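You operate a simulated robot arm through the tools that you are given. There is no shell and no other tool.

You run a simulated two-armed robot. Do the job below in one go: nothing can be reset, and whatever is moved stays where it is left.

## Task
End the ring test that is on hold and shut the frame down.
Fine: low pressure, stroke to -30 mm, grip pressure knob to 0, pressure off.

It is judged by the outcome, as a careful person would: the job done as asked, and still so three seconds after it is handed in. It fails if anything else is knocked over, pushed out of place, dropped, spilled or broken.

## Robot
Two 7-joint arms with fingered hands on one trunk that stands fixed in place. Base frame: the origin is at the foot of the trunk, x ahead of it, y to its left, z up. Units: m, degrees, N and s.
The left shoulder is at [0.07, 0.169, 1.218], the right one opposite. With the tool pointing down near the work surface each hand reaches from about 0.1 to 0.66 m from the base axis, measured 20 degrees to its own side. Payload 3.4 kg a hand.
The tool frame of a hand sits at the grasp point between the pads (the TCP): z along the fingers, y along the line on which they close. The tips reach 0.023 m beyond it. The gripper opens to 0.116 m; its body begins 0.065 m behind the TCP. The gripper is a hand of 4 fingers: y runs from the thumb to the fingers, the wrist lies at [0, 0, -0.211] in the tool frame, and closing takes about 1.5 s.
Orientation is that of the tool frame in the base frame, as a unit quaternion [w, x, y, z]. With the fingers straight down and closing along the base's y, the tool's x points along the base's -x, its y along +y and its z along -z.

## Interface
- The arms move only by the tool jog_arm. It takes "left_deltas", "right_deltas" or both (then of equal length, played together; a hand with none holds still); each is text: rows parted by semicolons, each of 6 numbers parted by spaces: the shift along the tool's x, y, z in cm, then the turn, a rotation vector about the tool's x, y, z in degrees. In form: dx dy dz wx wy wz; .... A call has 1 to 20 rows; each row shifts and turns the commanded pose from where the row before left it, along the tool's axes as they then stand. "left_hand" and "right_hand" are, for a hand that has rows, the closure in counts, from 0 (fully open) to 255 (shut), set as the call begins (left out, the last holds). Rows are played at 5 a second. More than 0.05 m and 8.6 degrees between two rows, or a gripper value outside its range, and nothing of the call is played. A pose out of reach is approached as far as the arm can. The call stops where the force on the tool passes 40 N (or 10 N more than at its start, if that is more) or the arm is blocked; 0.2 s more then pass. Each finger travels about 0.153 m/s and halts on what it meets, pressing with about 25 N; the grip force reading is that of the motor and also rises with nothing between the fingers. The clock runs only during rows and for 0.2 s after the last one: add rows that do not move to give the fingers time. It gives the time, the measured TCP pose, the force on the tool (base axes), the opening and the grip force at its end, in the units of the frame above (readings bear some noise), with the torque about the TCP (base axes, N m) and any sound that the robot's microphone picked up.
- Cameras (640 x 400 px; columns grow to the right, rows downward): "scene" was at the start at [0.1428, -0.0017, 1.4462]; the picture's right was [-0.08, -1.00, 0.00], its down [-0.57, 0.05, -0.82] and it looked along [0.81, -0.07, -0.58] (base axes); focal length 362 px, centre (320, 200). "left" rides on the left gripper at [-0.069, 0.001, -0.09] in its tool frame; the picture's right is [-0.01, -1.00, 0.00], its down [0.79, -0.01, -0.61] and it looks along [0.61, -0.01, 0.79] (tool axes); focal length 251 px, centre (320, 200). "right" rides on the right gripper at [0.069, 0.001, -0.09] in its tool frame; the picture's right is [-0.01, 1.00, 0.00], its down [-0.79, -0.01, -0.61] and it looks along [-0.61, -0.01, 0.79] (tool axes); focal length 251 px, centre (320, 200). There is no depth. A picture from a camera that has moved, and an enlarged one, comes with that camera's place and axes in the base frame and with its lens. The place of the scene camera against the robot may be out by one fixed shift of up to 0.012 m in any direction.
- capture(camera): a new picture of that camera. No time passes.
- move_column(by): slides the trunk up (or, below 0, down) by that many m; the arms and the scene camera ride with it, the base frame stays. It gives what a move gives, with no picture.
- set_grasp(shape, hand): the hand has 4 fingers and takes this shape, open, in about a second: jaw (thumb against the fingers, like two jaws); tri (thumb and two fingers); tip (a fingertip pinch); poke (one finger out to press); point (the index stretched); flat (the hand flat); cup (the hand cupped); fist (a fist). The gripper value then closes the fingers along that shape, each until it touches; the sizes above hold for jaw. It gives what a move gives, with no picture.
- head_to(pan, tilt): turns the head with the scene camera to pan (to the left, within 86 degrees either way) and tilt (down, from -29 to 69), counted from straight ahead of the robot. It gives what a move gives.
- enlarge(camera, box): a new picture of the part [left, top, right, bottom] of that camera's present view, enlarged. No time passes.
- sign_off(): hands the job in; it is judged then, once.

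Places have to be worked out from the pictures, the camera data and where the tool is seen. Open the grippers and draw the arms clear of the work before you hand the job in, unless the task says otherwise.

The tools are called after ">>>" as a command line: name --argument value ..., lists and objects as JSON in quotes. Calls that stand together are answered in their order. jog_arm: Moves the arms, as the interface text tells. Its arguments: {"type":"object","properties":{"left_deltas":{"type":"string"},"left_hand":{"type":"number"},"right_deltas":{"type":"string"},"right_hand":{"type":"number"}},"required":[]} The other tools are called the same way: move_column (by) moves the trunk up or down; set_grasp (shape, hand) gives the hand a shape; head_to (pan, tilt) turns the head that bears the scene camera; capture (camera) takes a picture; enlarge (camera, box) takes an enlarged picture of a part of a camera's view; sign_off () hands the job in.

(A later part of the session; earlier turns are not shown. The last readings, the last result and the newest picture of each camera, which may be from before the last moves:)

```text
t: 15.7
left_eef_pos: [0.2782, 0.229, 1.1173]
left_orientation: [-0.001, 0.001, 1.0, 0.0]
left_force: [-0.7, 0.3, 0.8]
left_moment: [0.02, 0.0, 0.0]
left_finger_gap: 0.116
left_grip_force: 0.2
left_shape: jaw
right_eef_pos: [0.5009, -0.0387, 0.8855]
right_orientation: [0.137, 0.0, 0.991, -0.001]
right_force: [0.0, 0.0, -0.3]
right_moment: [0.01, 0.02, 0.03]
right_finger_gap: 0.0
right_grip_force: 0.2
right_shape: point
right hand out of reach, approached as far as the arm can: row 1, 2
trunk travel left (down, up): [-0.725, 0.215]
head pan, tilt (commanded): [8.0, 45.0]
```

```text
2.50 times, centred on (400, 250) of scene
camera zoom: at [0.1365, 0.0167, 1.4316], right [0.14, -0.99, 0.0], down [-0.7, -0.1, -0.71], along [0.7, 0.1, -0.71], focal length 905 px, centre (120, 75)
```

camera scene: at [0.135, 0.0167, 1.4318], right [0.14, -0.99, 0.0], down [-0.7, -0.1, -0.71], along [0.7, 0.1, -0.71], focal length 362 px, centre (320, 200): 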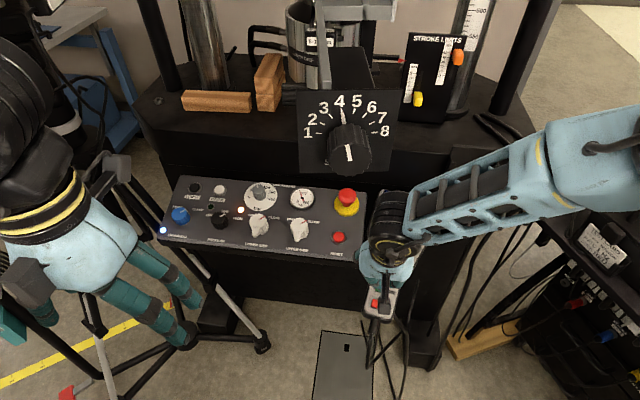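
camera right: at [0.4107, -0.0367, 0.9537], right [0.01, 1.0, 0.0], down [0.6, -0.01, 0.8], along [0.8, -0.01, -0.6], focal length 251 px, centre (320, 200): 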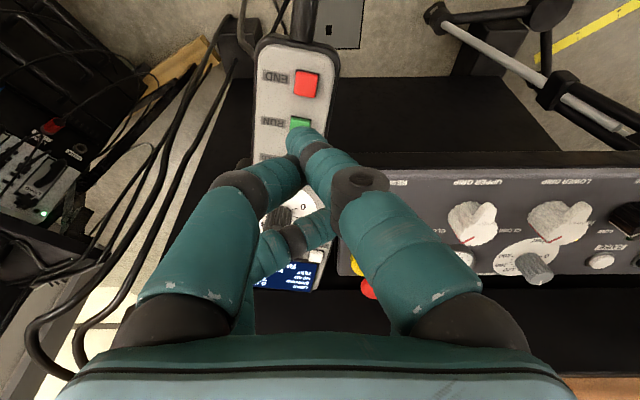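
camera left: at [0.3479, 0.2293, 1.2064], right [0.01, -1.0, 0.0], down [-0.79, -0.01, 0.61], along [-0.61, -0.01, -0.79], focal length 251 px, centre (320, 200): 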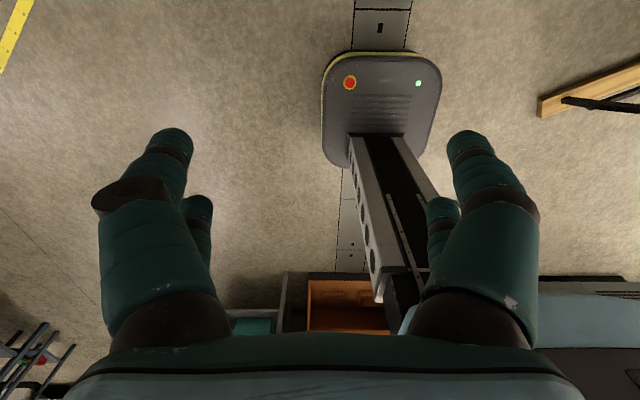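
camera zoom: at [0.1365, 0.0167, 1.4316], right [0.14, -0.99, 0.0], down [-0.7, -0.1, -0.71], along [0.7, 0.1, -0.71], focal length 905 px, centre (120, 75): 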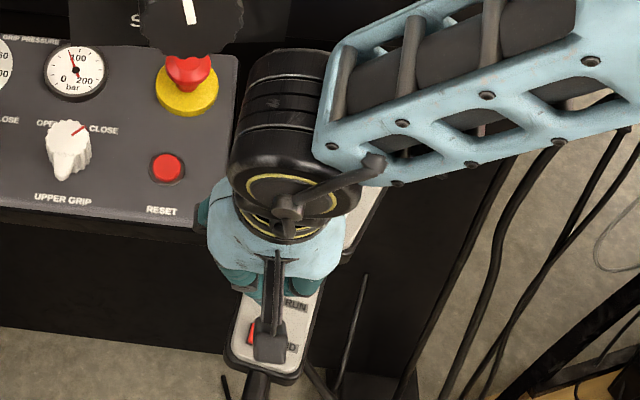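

I raise the right hand and move it aside so the scene camera can read the display.

>>> jog_arm --right_deltas "0 0 -4 0 0 0; 1.2 -2.6 -3.7 0 0 0; 1.2 -2.6 -3.7 0 0 0; 1.2 -2.6 -3.7 0 0 0; 1.2 -2.6 -3.7 0 0 0; 0 0 0 0 0 0"

>>> enlarge --camera "scene" --box '[350, 170, 450, 320]'

>>> capture --camera "scene"

```text
t: 17.1
left_eef_pos: [0.2791, 0.2295, 1.1172]
left_orientation: [0.0, 0.0, 1.0, -0.001]
left_force: [-0.4, -0.2, -0.3]
left_moment: [-0.02, 0.01, -0.04]
left_finger_gap: 0.1156
left_grip_force: 0.0
left_shape: jaw
right_eef_pos: [0.4028, -0.1448, 1.0539]
right_orientation: [0.139, 0.001, 0.99, 0.0]
right_force: [-0.1, 0.6, 0.0]
right_moment: [-0.04, 0.01, -0.02]
right_finger_gap: 0.0
right_grip_force: 0.1
right_shape: point
trunk travel left (down, up): [-0.725, 0.215]
head pan, tilt (commanded): [8.0, 45.0]
```

```text
2.67 times, centred on (400, 245) of scene
camera zoom: at [0.1367, 0.0177, 1.4315], right [0.14, -0.99, 0.0], down [-0.7, -0.1, -0.71], along [0.7, 0.1, -0.71], focal length 965 px, centre (107, 80)
```

zoom: 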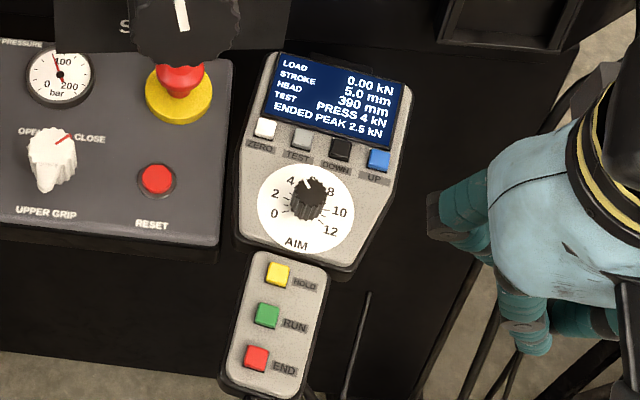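

```text
taken
camera scene: at [0.1367, 0.0177, 1.4315], right [0.14, -0.99, 0.0], down [-0.7, -0.1, -0.71], along [0.7, 0.1, -0.71], focal length 362 px, centre (320, 200)
```

scene: 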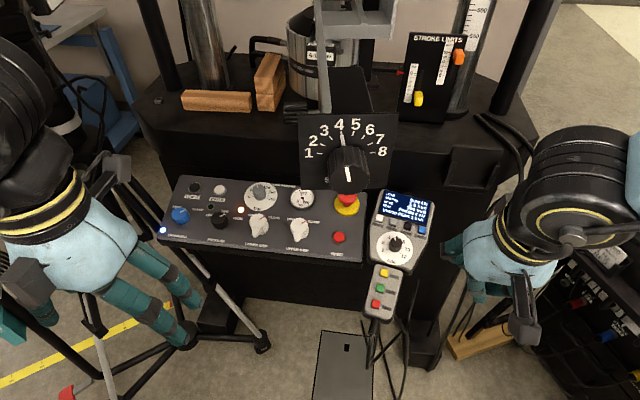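

The display now shows ENDED PEAK 2.5 kN, LOAD 0.00, STROKE 5.0 mm, so the test is ended. The pressure knob is next, at roughly (0.66, 0.33, 0.79), which is far for the left arm. Before lowering the trunk a little for reach, I look at both sides for clearance.

>>> head_to --pan -45 --tilt 40

>>> capture --camera "scene"

>>> head_to --pan 50 --tilt 40

>>> capture --camera "scene"

>>> head_to --pan 20 --tilt 45

>>> capture --camera "scene"

>>> capture --camera "right"

```text
t: 18.4
left_eef_pos: [0.2793, 0.2292, 1.1179]
left_orientation: [-0.001, 0.0, 1.0, 0.0]
left_force: [0.5, 0.3, 0.2]
left_moment: [0.01, 0.01, -0.03]
left_finger_gap: 0.116
left_grip_force: 0.2
left_shape: jaw
right_eef_pos: [0.4015, -0.144, 1.0542]
right_orientation: [0.139, 0.001, 0.99, -0.001]
right_force: [0.6, -0.6, 0.3]
right_moment: [-0.01, 0.03, 0.03]
right_finger_gap: 0.0
right_grip_force: 0.0
right_shape: point
trunk travel left (down, up): [-0.725, 0.215]
head pan, tilt (commanded): [-45.0, 40.0]
```

```text
taken
camera scene: at [0.1154, -0.0544, 1.4389], right [-0.71, -0.71, 0.0], down [-0.45, 0.45, -0.77], along [0.54, -0.54, -0.64], focal length 362 px, centre (320, 200)
```

scene: 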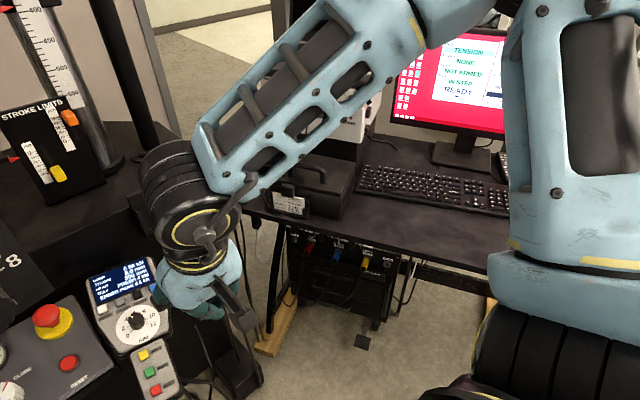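

```text
t: 20.1
left_eef_pos: [0.2783, 0.2281, 1.1173]
left_orientation: [0.0, -0.001, 1.0, 0.0]
left_force: [0.2, 0.4, -0.3]
left_moment: [-0.01, 0.0, -0.01]
left_finger_gap: 0.1158
left_grip_force: 0.1
left_shape: jaw
right_eef_pos: [0.4013, -0.1452, 1.0541]
right_orientation: [0.139, 0.001, 0.99, -0.001]
right_force: [-0.4, -0.3, -0.5]
right_moment: [-0.01, -0.01, -0.01]
right_finger_gap: 0.0
right_grip_force: 0.0
right_shape: point
trunk travel left (down, up): [-0.725, 0.215]
head pan, tilt (commanded): [50.0, 40.0]
```

```text
taken
camera scene: at [0.1098, 0.0706, 1.439], right [0.77, -0.64, 0.0], down [-0.41, -0.49, -0.77], along [0.49, 0.59, -0.64], focal length 362 px, centre (320, 200)
```

scene: 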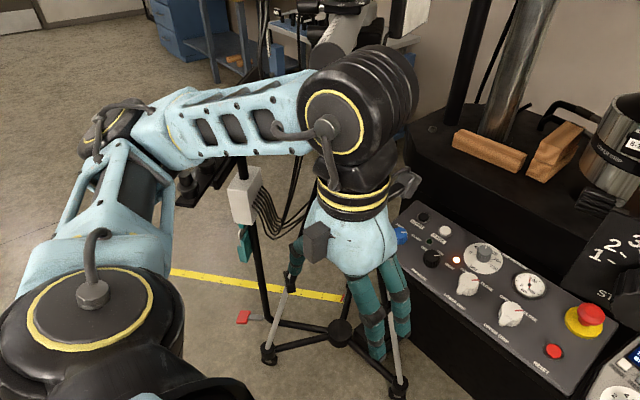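

```text
t: 21.0
left_eef_pos: [0.2785, 0.2281, 1.1185]
left_orientation: [0.0, 0.0, 1.0, 0.0]
left_force: [0.4, 0.0, -0.1]
left_moment: [-0.04, -0.04, 0.0]
left_finger_gap: 0.1162
left_grip_force: 0.0
left_shape: jaw
right_eef_pos: [0.4014, -0.146, 1.0537]
right_orientation: [0.139, 0.001, 0.99, 0.0]
right_force: [-0.8, 0.1, 0.6]
right_moment: [-0.03, -0.01, 0.01]
right_finger_gap: 0.0001
right_grip_force: 0.1
right_shape: point
trunk travel left (down, up): [-0.725, 0.215]
head pan, tilt (commanded): [20.0, 45.0]
```

```text
taken
camera scene: at [0.1314, 0.0334, 1.4317], right [0.34, -0.94, 0.0], down [-0.66, -0.24, -0.71], along [0.66, 0.24, -0.71], focal length 362 px, centre (320, 200)
```

scene: 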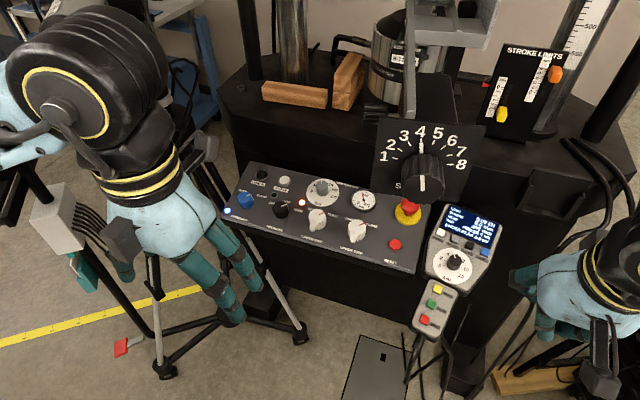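

```text
taken
camera right: at [0.3111, -0.1435, 1.1218], right [0.01, 1.0, 0.0], down [0.6, -0.01, 0.8], along [0.8, -0.01, -0.6], focal length 251 px, centre (320, 200)
```

right: 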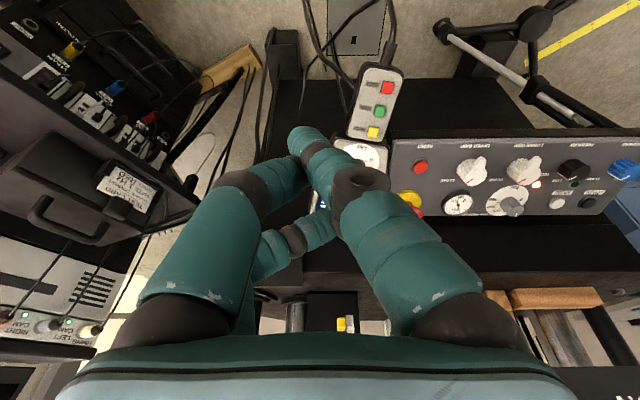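

Both sides are clear enough for lowering the trunk about 13 cm. I first enlarge the right-hand view of the console to fix the knob positions.

>>> enlarge --camera "right" --box '[390, 120, 640, 230]'

>>> enlarge --camera "scene" --box '[220, 155, 420, 275]'

```text
2.56 times, centred on (515, 175) of right
camera zoom: at [0.3111, -0.1435, 1.1218], right [0.01, 1.0, 0.0], down [0.6, -0.01, 0.8], along [0.8, -0.01, -0.6], focal length 644 px, centre (-179, 264)
```

zoom: 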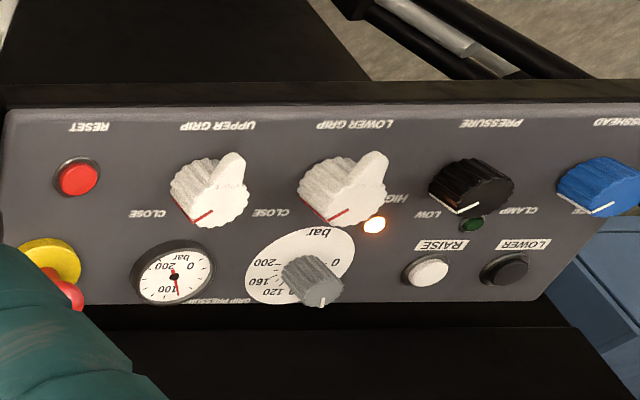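

```text
3.20 times, centred on (320, 215) of scene
camera zoom: at [0.1314, 0.0334, 1.4317], right [0.34, -0.94, 0.0], down [-0.66, -0.24, -0.71], along [0.66, 0.24, -0.71], focal length 1158 px, centre (320, 152)
```

zoom: 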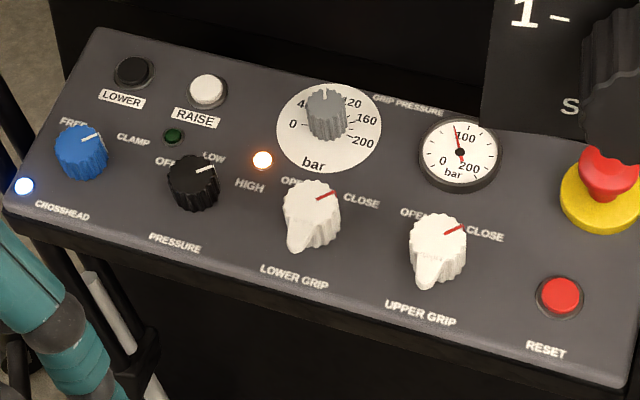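

The panel tilts about 15°, and the PRESSURE label is near (0.617, 0.318, 0.78). I enlarge the pressure and grip-pressure knobs further for their exact centres and pointer angles.

>>> enlarge --camera "scene" --box '[250, 185, 320, 229]'

>>> enlarge --camera "scene" --box '[290, 165, 360, 209]'

>>> enlarge --camera "right" --box '[530, 130, 640, 200]'

>>> enlarge --camera "right" --box '[470, 165, 580, 235]'

```text
9.09 times, centred on (285, 207) of scene
camera zoom: at [0.1314, 0.0334, 1.4317], right [0.34, -0.94, 0.0], down [-0.66, -0.24, -0.71], along [0.66, 0.24, -0.71], focal length 3290 px, centre (638, 136)
```

zoom: 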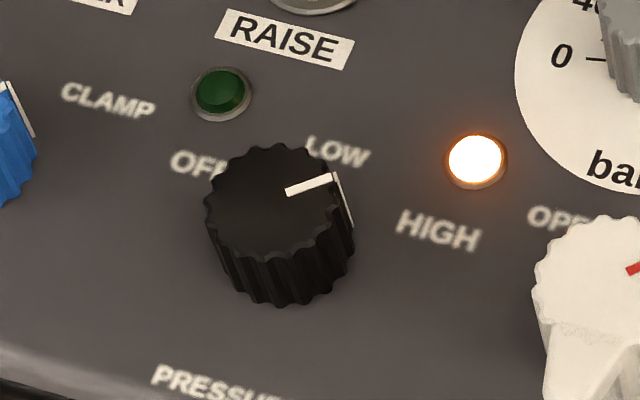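

```text
9.09 times, centred on (325, 187) of scene
camera zoom: at [0.1314, 0.0334, 1.4317], right [0.34, -0.94, 0.0], down [-0.66, -0.24, -0.71], along [0.66, 0.24, -0.71], focal length 3290 px, centre (274, 318)
```

zoom: 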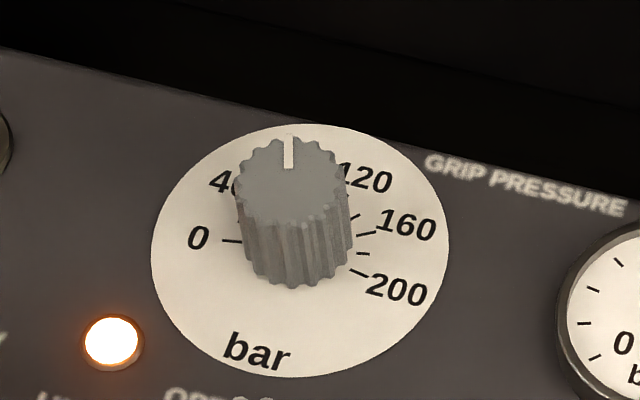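

```text
5.71 times, centred on (585, 165) of right
camera zoom: at [0.3111, -0.1435, 1.1218], right [0.01, 1.0, 0.0], down [0.6, -0.01, 0.8], along [0.8, -0.01, -0.6], focal length 1437 px, centre (-1194, 400)
```

zoom: 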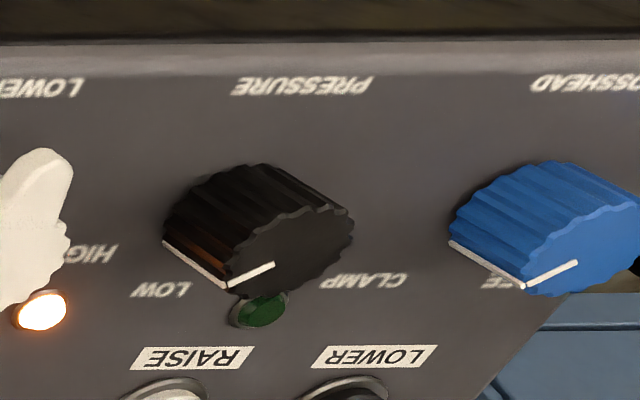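

```text
5.71 times, centred on (525, 200) of right
camera zoom: at [0.3111, -0.1435, 1.1218], right [0.01, 1.0, 0.0], down [0.6, -0.01, 0.8], along [0.8, -0.01, -0.6], focal length 1437 px, centre (-851, 200)
```

zoom: 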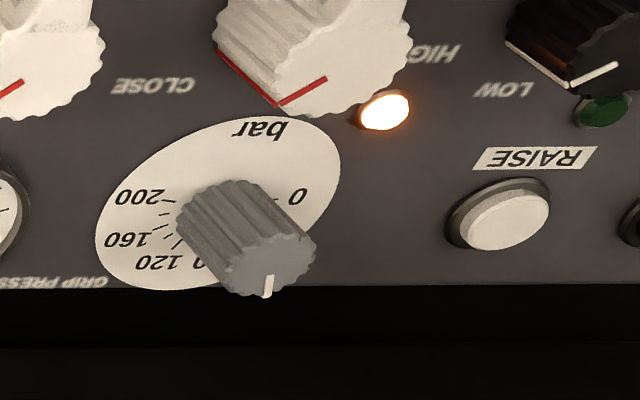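

The dial plate turns out to hang in front of the frame at about x 0.47, y -0.03…0.09, z 1.12–1.2, so I must keep the arms outside that zone. I lower the trunk by 0.12 m for reach and look again.

>>> move_column --by -0.12

>>> head_to --pan 22 --tilt 40

>>> capture --camera "scene"

```text
t: 22.5
left_eef_pos: [0.2774, 0.2293, 0.9973]
left_orientation: [0.0, 0.0, 1.0, -0.001]
left_force: [-0.3, -0.4, -0.2]
left_moment: [0.02, 0.0, 0.0]
left_finger_gap: 0.116
left_grip_force: 0.0
left_shape: jaw
right_eef_pos: [0.4006, -0.1444, 0.9346]
right_orientation: [0.14, 0.001, 0.99, 0.0]
right_force: [-1.6, 0.7, 0.0]
right_moment: [0.01, 0.01, 0.04]
right_finger_gap: 0.0
right_grip_force: 0.0
right_shape: point
trunk travel left (down, up): [-0.605, 0.335]
head pan, tilt (commanded): [20.0, 45.0]
```

```text
t: 23.2
left_eef_pos: [0.2779, 0.229, 0.998]
left_orientation: [-0.001, 0.0, 1.0, 0.0]
left_force: [-0.6, 0.1, 0.1]
left_moment: [0.01, 0.03, -0.02]
left_finger_gap: 0.116
left_grip_force: 0.1
left_shape: jaw
right_eef_pos: [0.4016, -0.146, 0.9329]
right_orientation: [0.139, 0.001, 0.99, 0.0]
right_force: [-0.2, 0.0, 0.4]
right_moment: [0.01, 0.0, -0.02]
right_finger_gap: 0.0
right_grip_force: 0.1
right_shape: point
trunk travel left (down, up): [-0.605, 0.335]
head pan, tilt (commanded): [22.0, 40.0]
```

```text
taken
camera scene: at [0.1339, 0.0373, 1.3189], right [0.37, -0.93, 0.0], down [-0.6, -0.24, -0.77], along [0.71, 0.29, -0.64], focal length 362 px, centre (320, 200)
```

scene: 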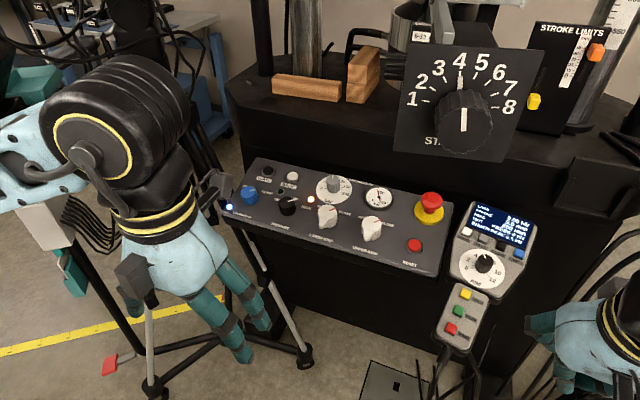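

Left arm has clear space. I tilt the left hand 15°, part-close the jaw to about 65 mm and move to about 8 cm above the pressure knob.

>>> jog_arm --left_deltas "0 0 0 0 -7.5 0; 0 0 0 0 -7.5 0; -3.54 0.97 2.15 0 0 0; -3.54 0.97 2.15 0 0 0; -3.54 0.97 2.15 0 0 0; -3.54 0.97 2.15 0 0 0; -3.54 0.97 2.15 0 0 0; -3.54 0.97 2.15 0 0 0; -3.54 0.97 2.15 0 0 0; -3.54 0.97 2.15 0 0 0; -3.54 0.97 2.15 0 0 0; 0 0 0 0 0 0" --left_hand 112

>>> capture --camera "scene"

>>> capture --camera "left"

>>> capture --camera "right"

```text
t: 25.8
left_eef_pos: [0.6793, 0.3158, 0.9184]
left_orientation: [0.132, 0.0, 0.991, 0.0]
left_force: [0.2, 1.2, -0.6]
left_moment: [-0.01, 0.01, 0.02]
left_finger_gap: 0.0654
left_grip_force: 0.1
left_shape: jaw
left hand out of reach, approached as far as the arm can: row 1, 2
right_eef_pos: [0.3993, -0.1436, 0.9349]
right_orientation: [0.14, 0.0, 0.99, 0.0]
right_force: [-0.1, -0.7, 0.1]
right_moment: [0.03, -0.06, 0.02]
right_finger_gap: 0.0
right_grip_force: 0.0
right_shape: point
trunk travel left (down, up): [-0.605, 0.335]
head pan, tilt (commanded): [22.0, 40.0]
```

```text
taken
camera scene: at [0.133, 0.0381, 1.319], right [0.37, -0.93, 0.0], down [-0.6, -0.24, -0.77], along [0.71, 0.29, -0.64], focal length 362 px, centre (320, 200)
```

scene: 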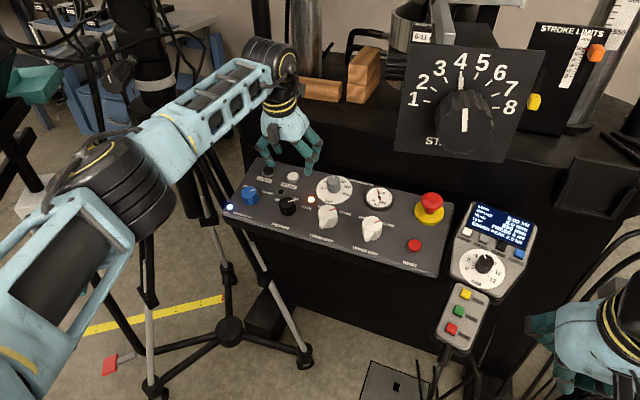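

```text
taken
camera left: at [0.7229, 0.3162, 1.0228], right [0.01, -1.0, 0.0], down [-0.93, -0.01, 0.38], along [-0.38, -0.01, -0.93], focal length 251 px, centre (320, 200)
```

left: 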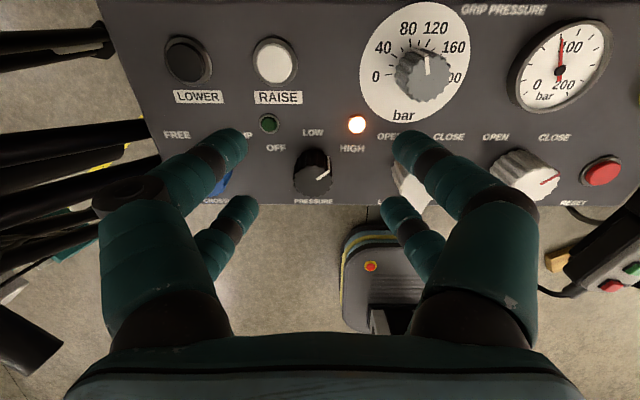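

```text
taken
camera right: at [0.3105, -0.143, 1.0022], right [0.01, 1.0, 0.0], down [0.6, -0.01, 0.8], along [0.8, -0.01, -0.6], focal length 251 px, centre (320, 200)
```

right: 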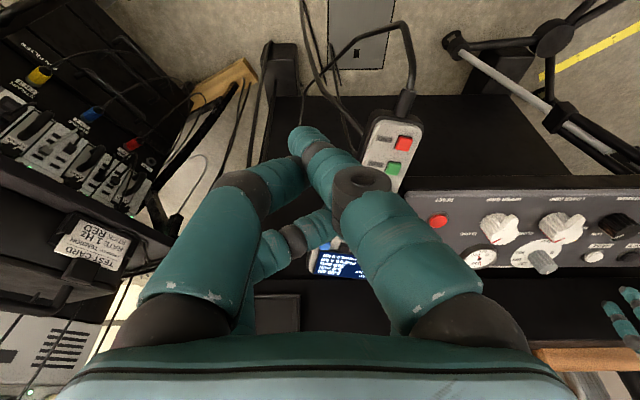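

The left hand is above and slightly beyond the knob at (0.679, 0.316, 0.918), and its camera sees the panel well. I enlarge its view on the pressure knob.

>>> enlarge --camera "left" --box '[250, 100, 380, 210]'

>>> enlarge --camera "left" --box '[350, 0, 480, 130]'

```text
3.64 times, centred on (315, 155) of left
camera zoom: at [0.7229, 0.3162, 1.0228], right [0.01, -1.0, 0.0], down [-0.93, -0.01, 0.38], along [-0.38, -0.01, -0.93], focal length 914 px, centre (338, 364)
```

zoom: 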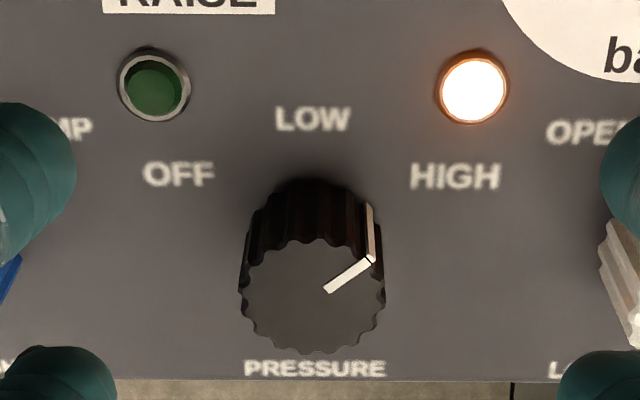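

```text
3.08 times, centred on (415, 65) of left
camera zoom: at [0.7229, 0.3162, 1.0228], right [0.01, -1.0, 0.0], down [-0.93, -0.01, 0.38], along [-0.38, -0.01, -0.93], focal length 774 px, centre (28, 615)
```

zoom: 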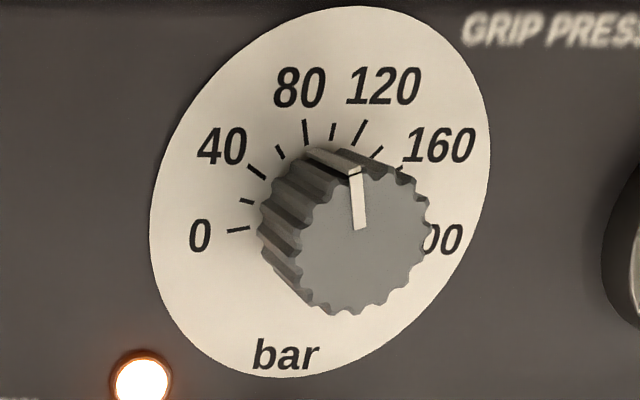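

The view gives the knob axis at base (0.663, 0.3205, 0.789) to top (0.6555, 0.320, 0.817), about 36 mm wide, with HIGH/LOW/OFF roughly 50° apart. I move to 4 cm above it, pre-turn +25° and narrow the jaw to about 52 mm.

>>> jog_arm --left_deltas "2.47 0.24 2.53 0 0 0; 2.47 0.23 2.53 0 0 0; 0 0 0 0 0 8.4; 0 0 0 0 0 8.4; 0 0 0 0 0 8.2; 0 0 0 0 0 0" --left_hand 141

>>> capture --camera "left"

>>> enlarge --camera "scene" --box '[220, 100, 380, 240]'

```text
t: 27.2
left_eef_pos: [0.6429, 0.3201, 0.8589]
left_orientation: [0.127, 0.215, 0.968, 0.028]
left_force: [0.2, 0.9, 0.0]
left_moment: [0.02, 0.01, 0.01]
left_finger_gap: 0.0522
left_grip_force: 0.1
left_shape: jaw
right_eef_pos: [0.4012, -0.1453, 0.9341]
right_orientation: [0.14, 0.0, 0.99, 0.0]
right_force: [0.3, 0.6, 0.2]
right_moment: [0.0, -0.03, 0.01]
right_finger_gap: 0.0
right_grip_force: 0.1
right_shape: point
trunk travel left (down, up): [-0.605, 0.335]
head pan, tilt (commanded): [22.0, 40.0]
```

```text
taken
camera left: at [0.6815, 0.2907, 0.9605], right [-0.4, -0.91, -0.11], down [-0.85, 0.33, 0.4], along [-0.33, 0.25, -0.91], focal length 251 px, centre (320, 200)
```

left: 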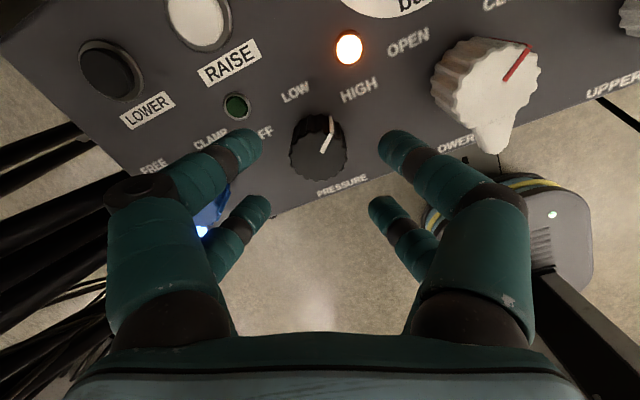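

```text
2.86 times, centred on (300, 170) of scene
camera zoom: at [0.134, 0.0373, 1.3189], right [0.37, -0.93, 0.0], down [-0.6, -0.24, -0.77], along [0.71, 0.29, -0.64], focal length 1034 px, centre (377, 286)
```

zoom: 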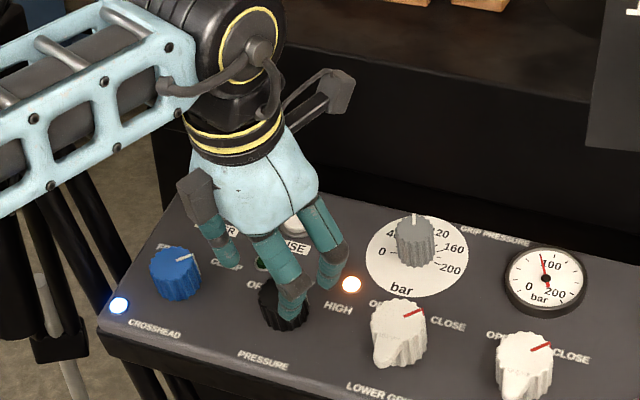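

The knob lies right on the tool axis. I lower 4.2 cm onto it slowly.

>>> jog_arm --left_deltas "0 0 1.4 0 0 0; 0 0 1 0 0 0; 0 0 1 0 0 0; 0 0 0.8 0 0 0; 0 0 0 0 0 0"

>>> capture --camera "left"

>>> enlarge --camera "scene" --box '[220, 100, 380, 240]'

```text
t: 28.4
left_eef_pos: [0.6524, 0.3175, 0.8158]
left_orientation: [0.127, 0.215, 0.968, 0.028]
left_force: [0.5, 1.0, -0.4]
left_moment: [-0.03, 0.0, 0.01]
left_finger_gap: 0.0521
left_grip_force: 0.0
left_shape: jaw
right_eef_pos: [0.4013, -0.1459, 0.9336]
right_orientation: [0.14, 0.002, 0.99, -0.001]
right_force: [0.3, -0.2, 0.5]
right_moment: [-0.01, 0.03, 0.0]
right_finger_gap: 0.0
right_grip_force: 0.0
right_shape: point
trunk travel left (down, up): [-0.605, 0.335]
head pan, tilt (commanded): [22.0, 40.0]
```

```text
taken
camera left: at [0.6914, 0.2897, 0.9179], right [-0.4, -0.91, -0.11], down [-0.86, 0.33, 0.4], along [-0.33, 0.25, -0.91], focal length 251 px, centre (320, 200)
```

left: 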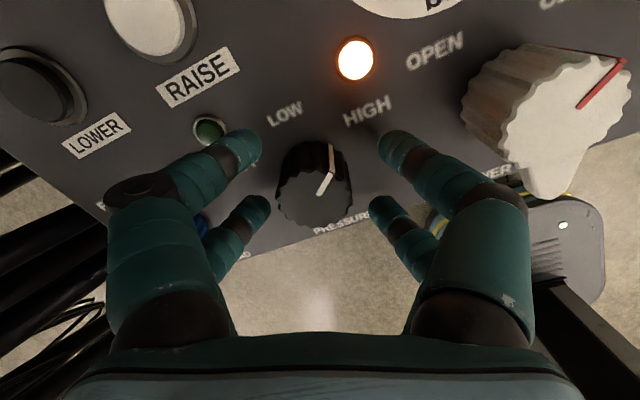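

```text
2.86 times, centred on (300, 170) of scene
camera zoom: at [0.1338, 0.0374, 1.319], right [0.37, -0.93, 0.0], down [-0.6, -0.24, -0.77], along [0.71, 0.29, -0.64], focal length 1034 px, centre (377, 286)
```

zoom: 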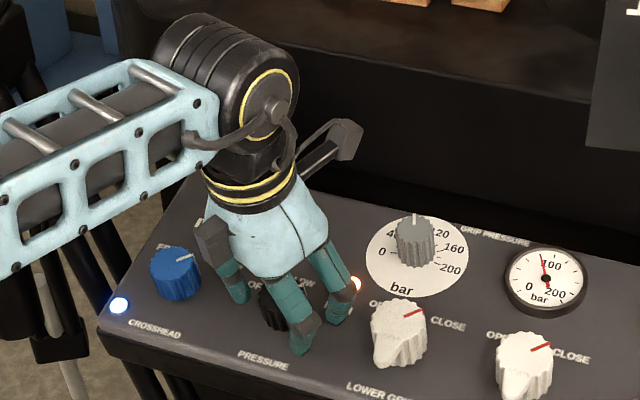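

The fingertips straddle the knob with its top at TCP level and no contact force. I close the jaw on it.

>>> jog_arm --left_deltas "0 0 0 0 0 0; 0 0 0 0 0 0; 0 0 0 0 0 0; 0 0 0 0 0 0; 0 0 0 0 0 0" --left_hand 255

>>> capture --camera "left"

```text
t: 29.6
left_eef_pos: [0.654, 0.3183, 0.8151]
left_orientation: [0.126, 0.215, 0.968, 0.028]
left_force: [3.3, 2.2, -2.2]
left_moment: [0.06, 0.05, 0.06]
left_finger_gap: 0.0056
left_grip_force: 25.0
left_shape: jaw
right_eef_pos: [0.4022, -0.1449, 0.9337]
right_orientation: [0.139, 0.002, 0.99, 0.0]
right_force: [-0.4, 0.2, 0.8]
right_moment: [0.04, 0.02, -0.01]
right_finger_gap: 0.0
right_grip_force: 0.0
right_shape: point
trunk travel left (down, up): [-0.605, 0.335]
head pan, tilt (commanded): [22.0, 40.0]
```

```text
taken
camera left: at [0.6921, 0.2903, 0.9174], right [-0.4, -0.91, -0.11], down [-0.86, 0.33, 0.4], along [-0.33, 0.25, -0.91], focal length 251 px, centre (320, 200)
```

left: 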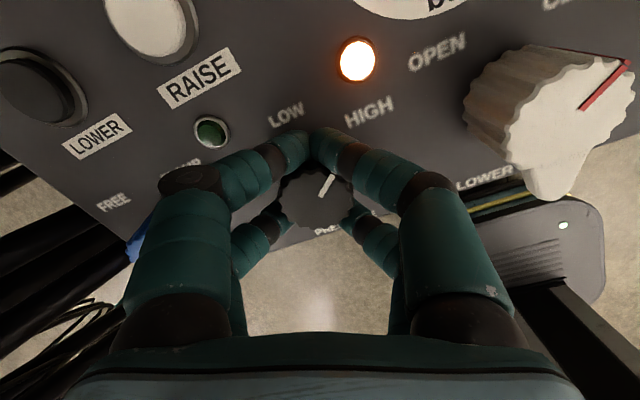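

The rear fingers grip the knob while the front pair met just beyond it; the knob is caged. I try a gentle 16° counter-clockwise turn and see whether it follows.

>>> jog_arm --left_deltas "0 0 0 0 0 -6; 0 0 0 0 0 -6; 0 0 0 0 0 -6; 0 0 0 0 0 0"

>>> capture --camera "left"

```text
t: 30.6
left_eef_pos: [0.6543, 0.3202, 0.8163]
left_orientation: [0.13, 0.059, 0.99, 0.008]
left_force: [0.5, 2.0, -5.4]
left_moment: [0.05, 0.13, 0.01]
left_finger_gap: 0.005
left_grip_force: 25.0
left_shape: jaw
right_eef_pos: [0.4019, -0.1451, 0.9329]
right_orientation: [0.138, 0.001, 0.99, 0.0]
right_force: [-0.1, -0.3, -0.9]
right_moment: [0.01, 0.02, -0.02]
right_finger_gap: 0.0002
right_grip_force: 0.1
right_shape: point
trunk travel left (down, up): [-0.605, 0.335]
head pan, tilt (commanded): [22.0, 40.0]
```

```text
taken
camera left: at [0.6986, 0.3121, 0.9192], right [-0.11, -0.99, -0.03], down [-0.92, 0.09, 0.38], along [-0.38, 0.07, -0.92], focal length 251 px, centre (320, 200)
```

left: 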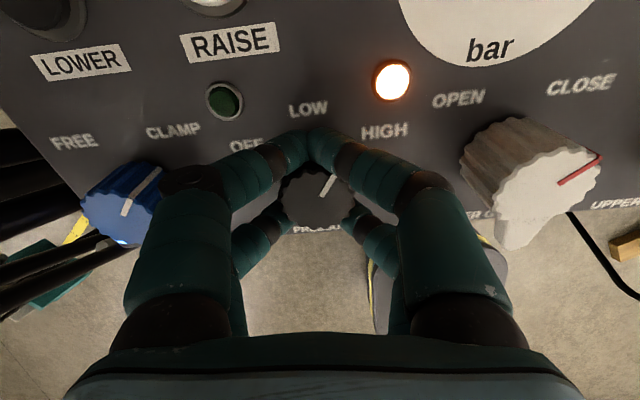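

The knob turns with the hand (pointer moved 18° toward LOW). I continue about 32° more and check the lamps.

>>> jog_arm --left_deltas "0 0 0 0 0 -6.4; 0 0 0 0 0 -6.4; 0 0 0 0 0 -6.4; 0 0 0 0 0 -6.4; 0 0 0 0 0 -6.4; 0 0 0 0 0 0"

>>> capture --camera "left"

```text
t: 32.0
left_eef_pos: [0.656, 0.3211, 0.8166]
left_orientation: [0.126, -0.216, 0.968, -0.028]
left_force: [-0.6, 10.3, -5.9]
left_moment: [0.1, 0.1, 0.02]
left_finger_gap: 0.0049
left_grip_force: 25.0
left_shape: jaw
right_eef_pos: [0.4022, -0.1446, 0.9337]
right_orientation: [0.139, 0.001, 0.99, -0.001]
right_force: [0.5, 0.0, 0.0]
right_moment: [-0.01, 0.0, 0.0]
right_finger_gap: 0.0
right_grip_force: 0.0
right_shape: point
trunk travel left (down, up): [-0.605, 0.335]
head pan, tilt (commanded): [22.0, 40.0]
```

```text
taken
camera left: at [0.6932, 0.3506, 0.9177], right [0.42, -0.9, 0.11], down [-0.85, -0.34, 0.4], along [-0.33, -0.26, -0.91], focal length 251 px, centre (320, 200)
```

left: 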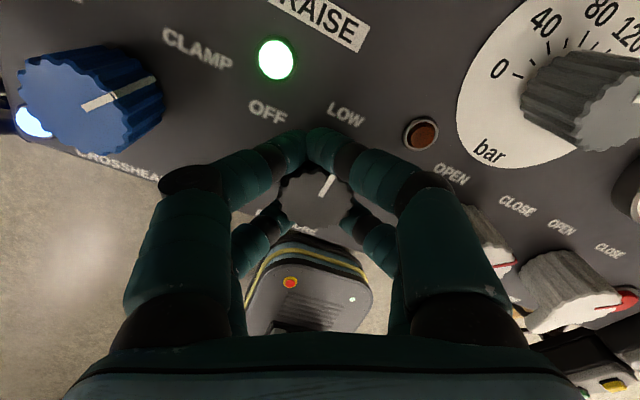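

The green LOW lamp is lit and the orange one is off. I open the jaw part-way and lift off to check that it stays.

>>> jog_arm --left_deltas "0 0 0 0 0 0; 0 0 0 0 0 0; 0 0 0 0 0 0; 0 0 -2 0 0 0; 0 0 -3 0 0 0; 0 0 -3 0 0 0; 0 0 0 0 0 0" --left_hand 141

>>> capture --camera "left"

>>> capture --camera "scene"

```text
t: 33.6
left_eef_pos: [0.6331, 0.3205, 0.8936]
left_orientation: [0.127, -0.215, 0.968, -0.029]
left_force: [-0.2, 0.1, 0.1]
left_moment: [0.01, 0.01, -0.01]
left_finger_gap: 0.0514
left_grip_force: 0.1
left_shape: jaw
right_eef_pos: [0.4003, -0.145, 0.9332]
right_orientation: [0.14, 0.001, 0.99, 0.0]
right_force: [-0.3, -0.8, -0.4]
right_moment: [0.02, 0.03, 0.02]
right_finger_gap: 0.0
right_grip_force: 0.0
right_shape: point
trunk travel left (down, up): [-0.605, 0.335]
head pan, tilt (commanded): [22.0, 40.0]
```

```text
taken
camera left: at [0.6706, 0.3487, 0.9953], right [0.42, -0.9, 0.11], down [-0.85, -0.34, 0.4], along [-0.32, -0.26, -0.91], focal length 251 px, centre (320, 200)
```

left: 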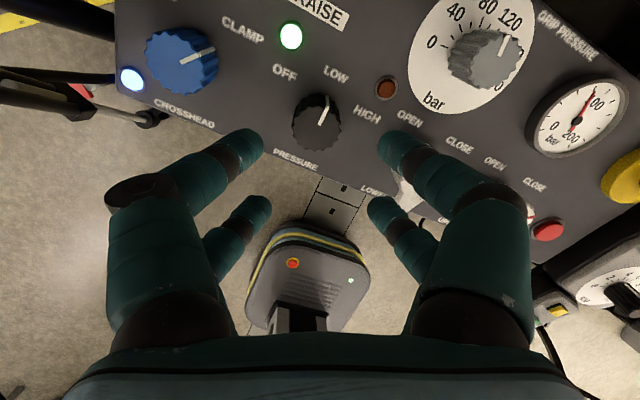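

```text
taken
camera scene: at [0.1343, 0.0372, 1.3189], right [0.37, -0.93, 0.0], down [-0.6, -0.24, -0.77], along [0.71, 0.29, -0.64], focal length 362 px, centre (320, 200)
```

scene: 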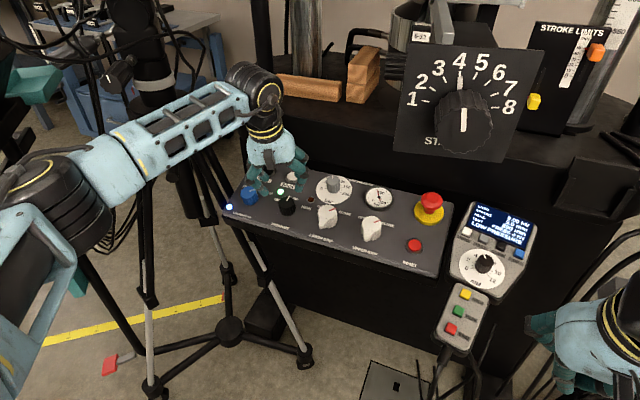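

LOW holds. I read the display and re-measure DOWN from the right-hand camera.

>>> enlarge --camera "scene" --box '[440, 190, 560, 290]'

>>> capture --camera "right"

```text
4.00 times, centred on (500, 240) of scene
camera zoom: at [0.1343, 0.0372, 1.3189], right [0.37, -0.93, 0.0], down [-0.6, -0.24, -0.77], along [0.71, 0.29, -0.64], focal length 1448 px, centre (-400, 40)
```

zoom: 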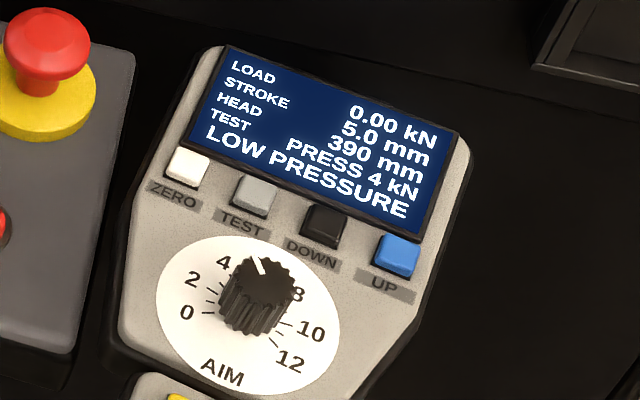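

```text
taken
camera right: at [0.3114, -0.1437, 1.0017], right [0.01, 1.0, 0.0], down [0.6, -0.01, 0.8], along [0.8, -0.01, -0.6], focal length 251 px, centre (320, 200)
```

right: 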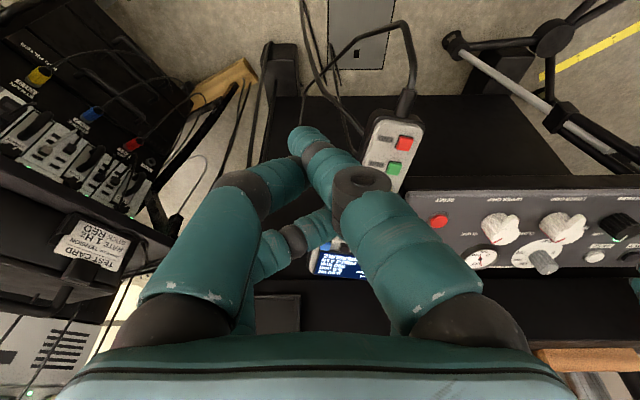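

The display reads STROKE 5.0 mm, LOW PRESSURE. I turn the head to watch the right arm near the dial and rack, then roll the hand 10° outward and advance halfway toward DOWN.

>>> jog_arm --right_deltas "0 0 0 -5 0 0; 0 0 0 -5 0 0; -4.3 0.2 1.6 0 0 0; -4.3 0.2 1.6 0 0 0; -4.3 0.2 1.6 0 0 0; 0 0 0 0 0 0"

>>> head_to --pan -15 --tilt 35

>>> capture --camera "scene"

>>> capture --camera "right"

```text
t: 35.0
left_eef_pos: [0.6332, 0.3191, 0.8934]
left_orientation: [0.128, -0.214, 0.968, -0.028]
left_force: [-0.1, -0.1, 0.0]
left_moment: [0.0, 0.0, 0.01]
left_finger_gap: 0.0514
left_grip_force: 0.1
left_shape: jaw
right_eef_pos: [0.5378, -0.1267, 0.925]
right_orientation: [0.14, -0.012, 0.986, 0.086]
right_force: [0.3, 0.0, -0.3]
right_moment: [0.03, 0.0, -0.02]
right_finger_gap: 0.0
right_grip_force: 0.1
right_shape: point
trunk travel left (down, up): [-0.605, 0.335]
head pan, tilt (commanded): [22.0, 40.0]
```

```text
t: 36.0
left_eef_pos: [0.6329, 0.3209, 0.8934]
left_orientation: [0.127, -0.214, 0.968, -0.028]
left_force: [-0.7, 0.2, -0.1]
left_moment: [0.02, -0.02, 0.01]
left_finger_gap: 0.0512
left_grip_force: 0.0
left_shape: jaw
right_eef_pos: [0.5379, -0.1272, 0.9233]
right_orientation: [0.138, -0.011, 0.987, 0.087]
right_force: [0.9, -0.3, -0.5]
right_moment: [-0.02, -0.01, 0.0]
right_finger_gap: 0.0001
right_grip_force: 0.1
right_shape: point
trunk travel left (down, up): [-0.605, 0.335]
head pan, tilt (commanded): [-15.0, 35.0]
```

```text
taken
camera scene: at [0.1402, -0.0172, 1.3265], right [-0.26, -0.97, 0.0], down [-0.55, 0.15, -0.82], along [0.79, -0.21, -0.57], focal length 362 px, centre (320, 200)
```

scene: 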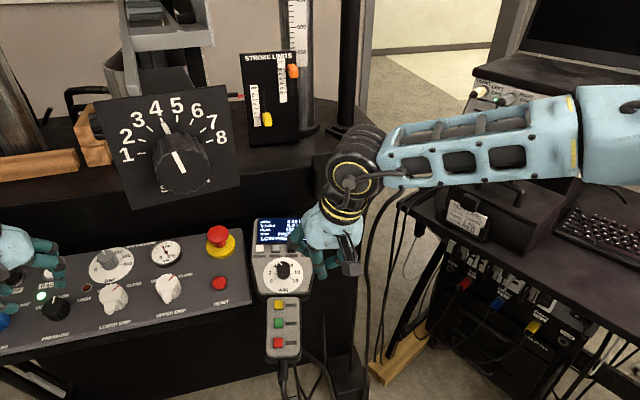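

```text
taken
camera right: at [0.4482, -0.141, 0.9902], right [-0.04, 0.98, 0.17], down [0.6, -0.11, 0.79], along [0.8, 0.13, -0.59], focal length 251 px, centre (320, 200)
```

right: 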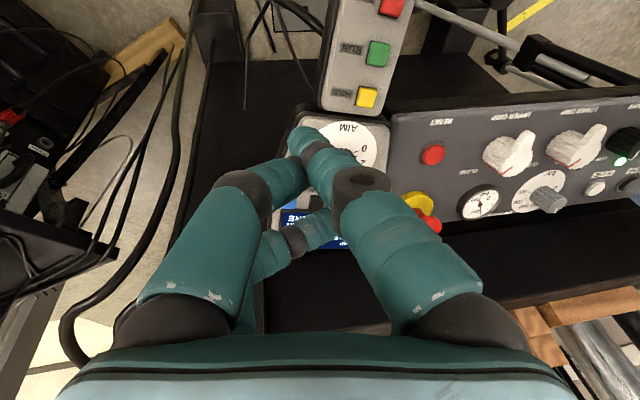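

Clearances look good. I continue forward to hover over DOWN.

>>> jog_arm --right_deltas "-4.4 0.14 1.75 0 0 0; -4.4 0.14 1.75 0 0 0; -4.4 0.14 1.75 0 0 0; 0 0 0 0 0 0"

>>> capture --camera "scene"

>>> capture --camera "right"

>>> enlarge --camera "scene" --box '[220, 190, 360, 320]'

```text
t: 37.0
left_eef_pos: [0.6324, 0.3193, 0.8938]
left_orientation: [0.128, -0.215, 0.968, -0.028]
left_force: [0.4, 0.7, -0.2]
left_moment: [0.03, 0.02, 0.01]
left_finger_gap: 0.0515
left_grip_force: 0.1
left_shape: jaw
right_eef_pos: [0.6785, -0.1149, 0.9098]
right_orientation: [0.138, -0.011, 0.986, 0.087]
right_force: [0.1, -0.8, -0.1]
right_moment: [0.01, -0.02, 0.01]
right_finger_gap: 0.0
right_grip_force: 0.1
right_shape: point
trunk travel left (down, up): [-0.605, 0.335]
head pan, tilt (commanded): [-15.0, 35.0]
```

```text
taken
camera scene: at [0.1394, -0.0181, 1.3266], right [-0.26, -0.97, 0.0], down [-0.55, 0.15, -0.82], along [0.79, -0.21, -0.57], focal length 362 px, centre (320, 200)
```

scene: 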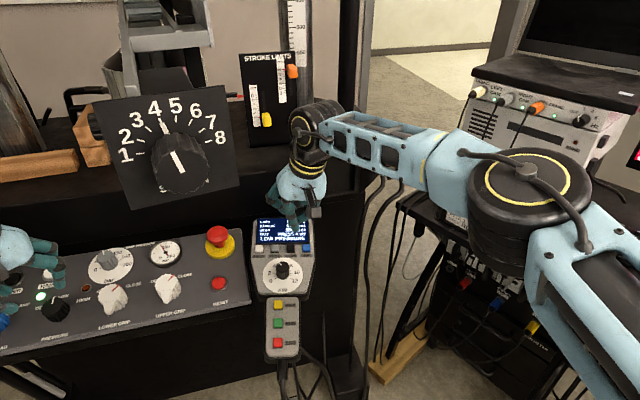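

```text
taken
camera right: at [0.5891, -0.1288, 0.9775], right [-0.04, 0.98, 0.17], down [0.6, -0.11, 0.79], along [0.8, 0.13, -0.59], focal length 251 px, centre (320, 200)
```

right: 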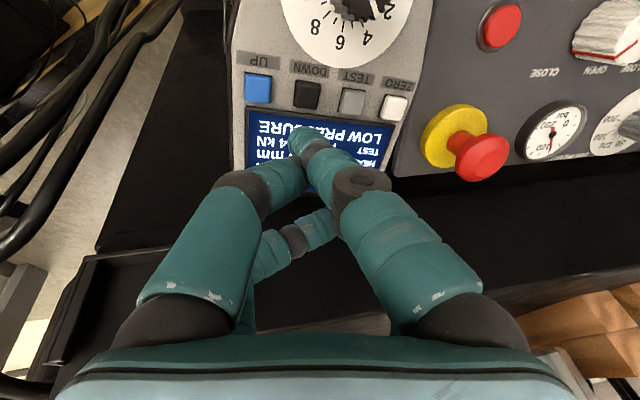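

```text
3.08 times, centred on (290, 255) of scene
camera zoom: at [0.1394, -0.0181, 1.3266], right [-0.26, -0.97, 0.0], down [-0.55, 0.15, -0.82], along [0.79, -0.21, -0.57], focal length 1114 px, centre (412, 31)
```

zoom: 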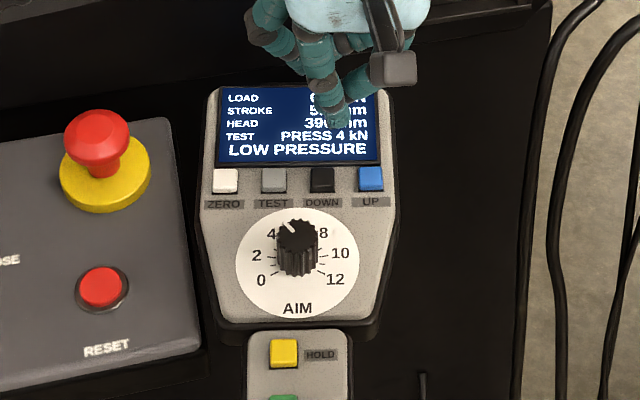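

DOWN re-measures at (0.680, -0.108, 0.825) and lies along the tool axis. I lower 4.6 cm first and check the tip.

>>> jog_arm --right_deltas "0 0.1 1.5 0 0 0; 0 0.1 1.5 0 0 0; 0 0 1.2 0 0 0; 0 0 0.4 0 0 0; 0 0 0 0 0 0"

>>> capture --camera "right"

>>> enlarge --camera "scene" --box '[220, 190, 360, 320]'

```text
t: 38.2
left_eef_pos: [0.6334, 0.3199, 0.8939]
left_orientation: [0.126, -0.214, 0.968, -0.029]
left_force: [-0.1, 0.1, 0.4]
left_moment: [-0.02, 0.0, 0.02]
left_finger_gap: 0.0515
left_grip_force: 0.1
left_shape: jaw
right_eef_pos: [0.6899, -0.1053, 0.8683]
right_orientation: [0.139, -0.011, 0.986, 0.087]
right_force: [-0.6, -0.2, -0.1]
right_moment: [0.02, 0.01, 0.0]
right_finger_gap: 0.0002
right_grip_force: 0.0
right_shape: point
trunk travel left (down, up): [-0.605, 0.335]
head pan, tilt (commanded): [-15.0, 35.0]
```

```text
taken
camera right: at [0.6012, -0.1203, 0.935], right [-0.04, 0.98, 0.17], down [0.6, -0.11, 0.79], along [0.8, 0.13, -0.59], focal length 251 px, centre (320, 200)
```

right: 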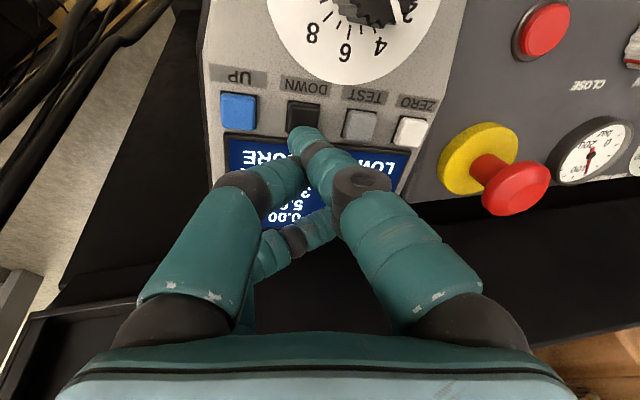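

```text
3.08 times, centred on (290, 255) of scene
camera zoom: at [0.1402, -0.0173, 1.3265], right [-0.26, -0.97, 0.0], down [-0.55, 0.15, -0.82], along [0.79, -0.21, -0.57], focal length 1114 px, centre (412, 31)
```

zoom: 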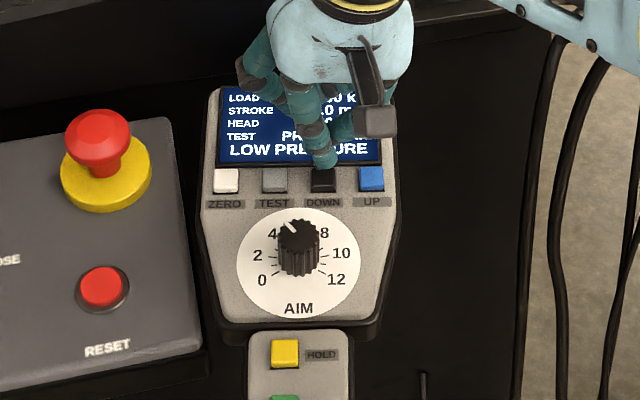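

The tip is about 4 mm too far forward of DOWN and about 13 mm above it. I correct that while lowering 1 cm.

>>> jog_arm --right_deltas "0.35 0 0.4 0 0 0; 0 0 0.4 0 0 0; 0 0 0.2 0 0 0"

>>> capture --camera "right"

>>> enlarge --camera "scene" --box '[220, 190, 360, 320]'

```text
t: 39.0
left_eef_pos: [0.6329, 0.3196, 0.8945]
left_orientation: [0.127, -0.214, 0.968, -0.029]
left_force: [0.1, -0.5, -0.3]
left_moment: [0.02, 0.02, 0.01]
left_finger_gap: 0.0512
left_grip_force: 0.0
left_shape: jaw
right_eef_pos: [0.6897, -0.1064, 0.859]
right_orientation: [0.139, -0.011, 0.987, 0.086]
right_force: [-0.2, 0.6, 0.8]
right_moment: [0.0, -0.03, 0.01]
right_finger_gap: 0.0
right_grip_force: 0.0
right_shape: point
trunk travel left (down, up): [-0.605, 0.335]
head pan, tilt (commanded): [-15.0, 35.0]
```

```text
taken
camera right: at [0.6009, -0.1201, 0.9256], right [-0.04, 0.98, 0.17], down [0.6, -0.11, 0.79], along [0.8, 0.13, -0.59], focal length 251 px, centre (320, 200)
```

right: 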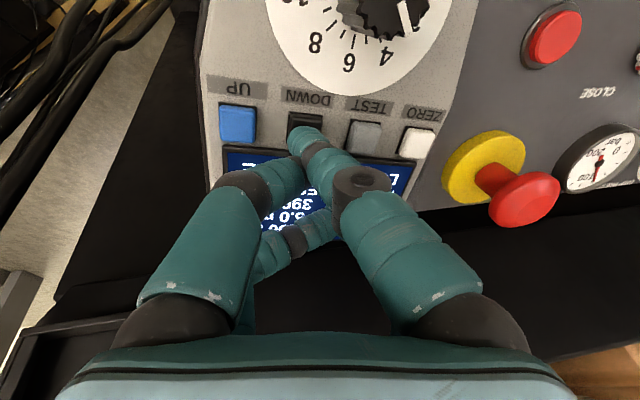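

```text
3.08 times, centred on (290, 255) of scene
camera zoom: at [0.1402, -0.0174, 1.3265], right [-0.26, -0.97, 0.0], down [-0.55, 0.15, -0.82], along [0.79, -0.21, -0.57], focal length 1114 px, centre (412, 31)
```

zoom: 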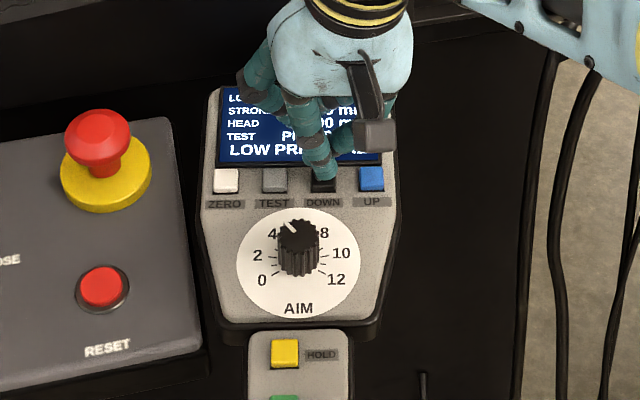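

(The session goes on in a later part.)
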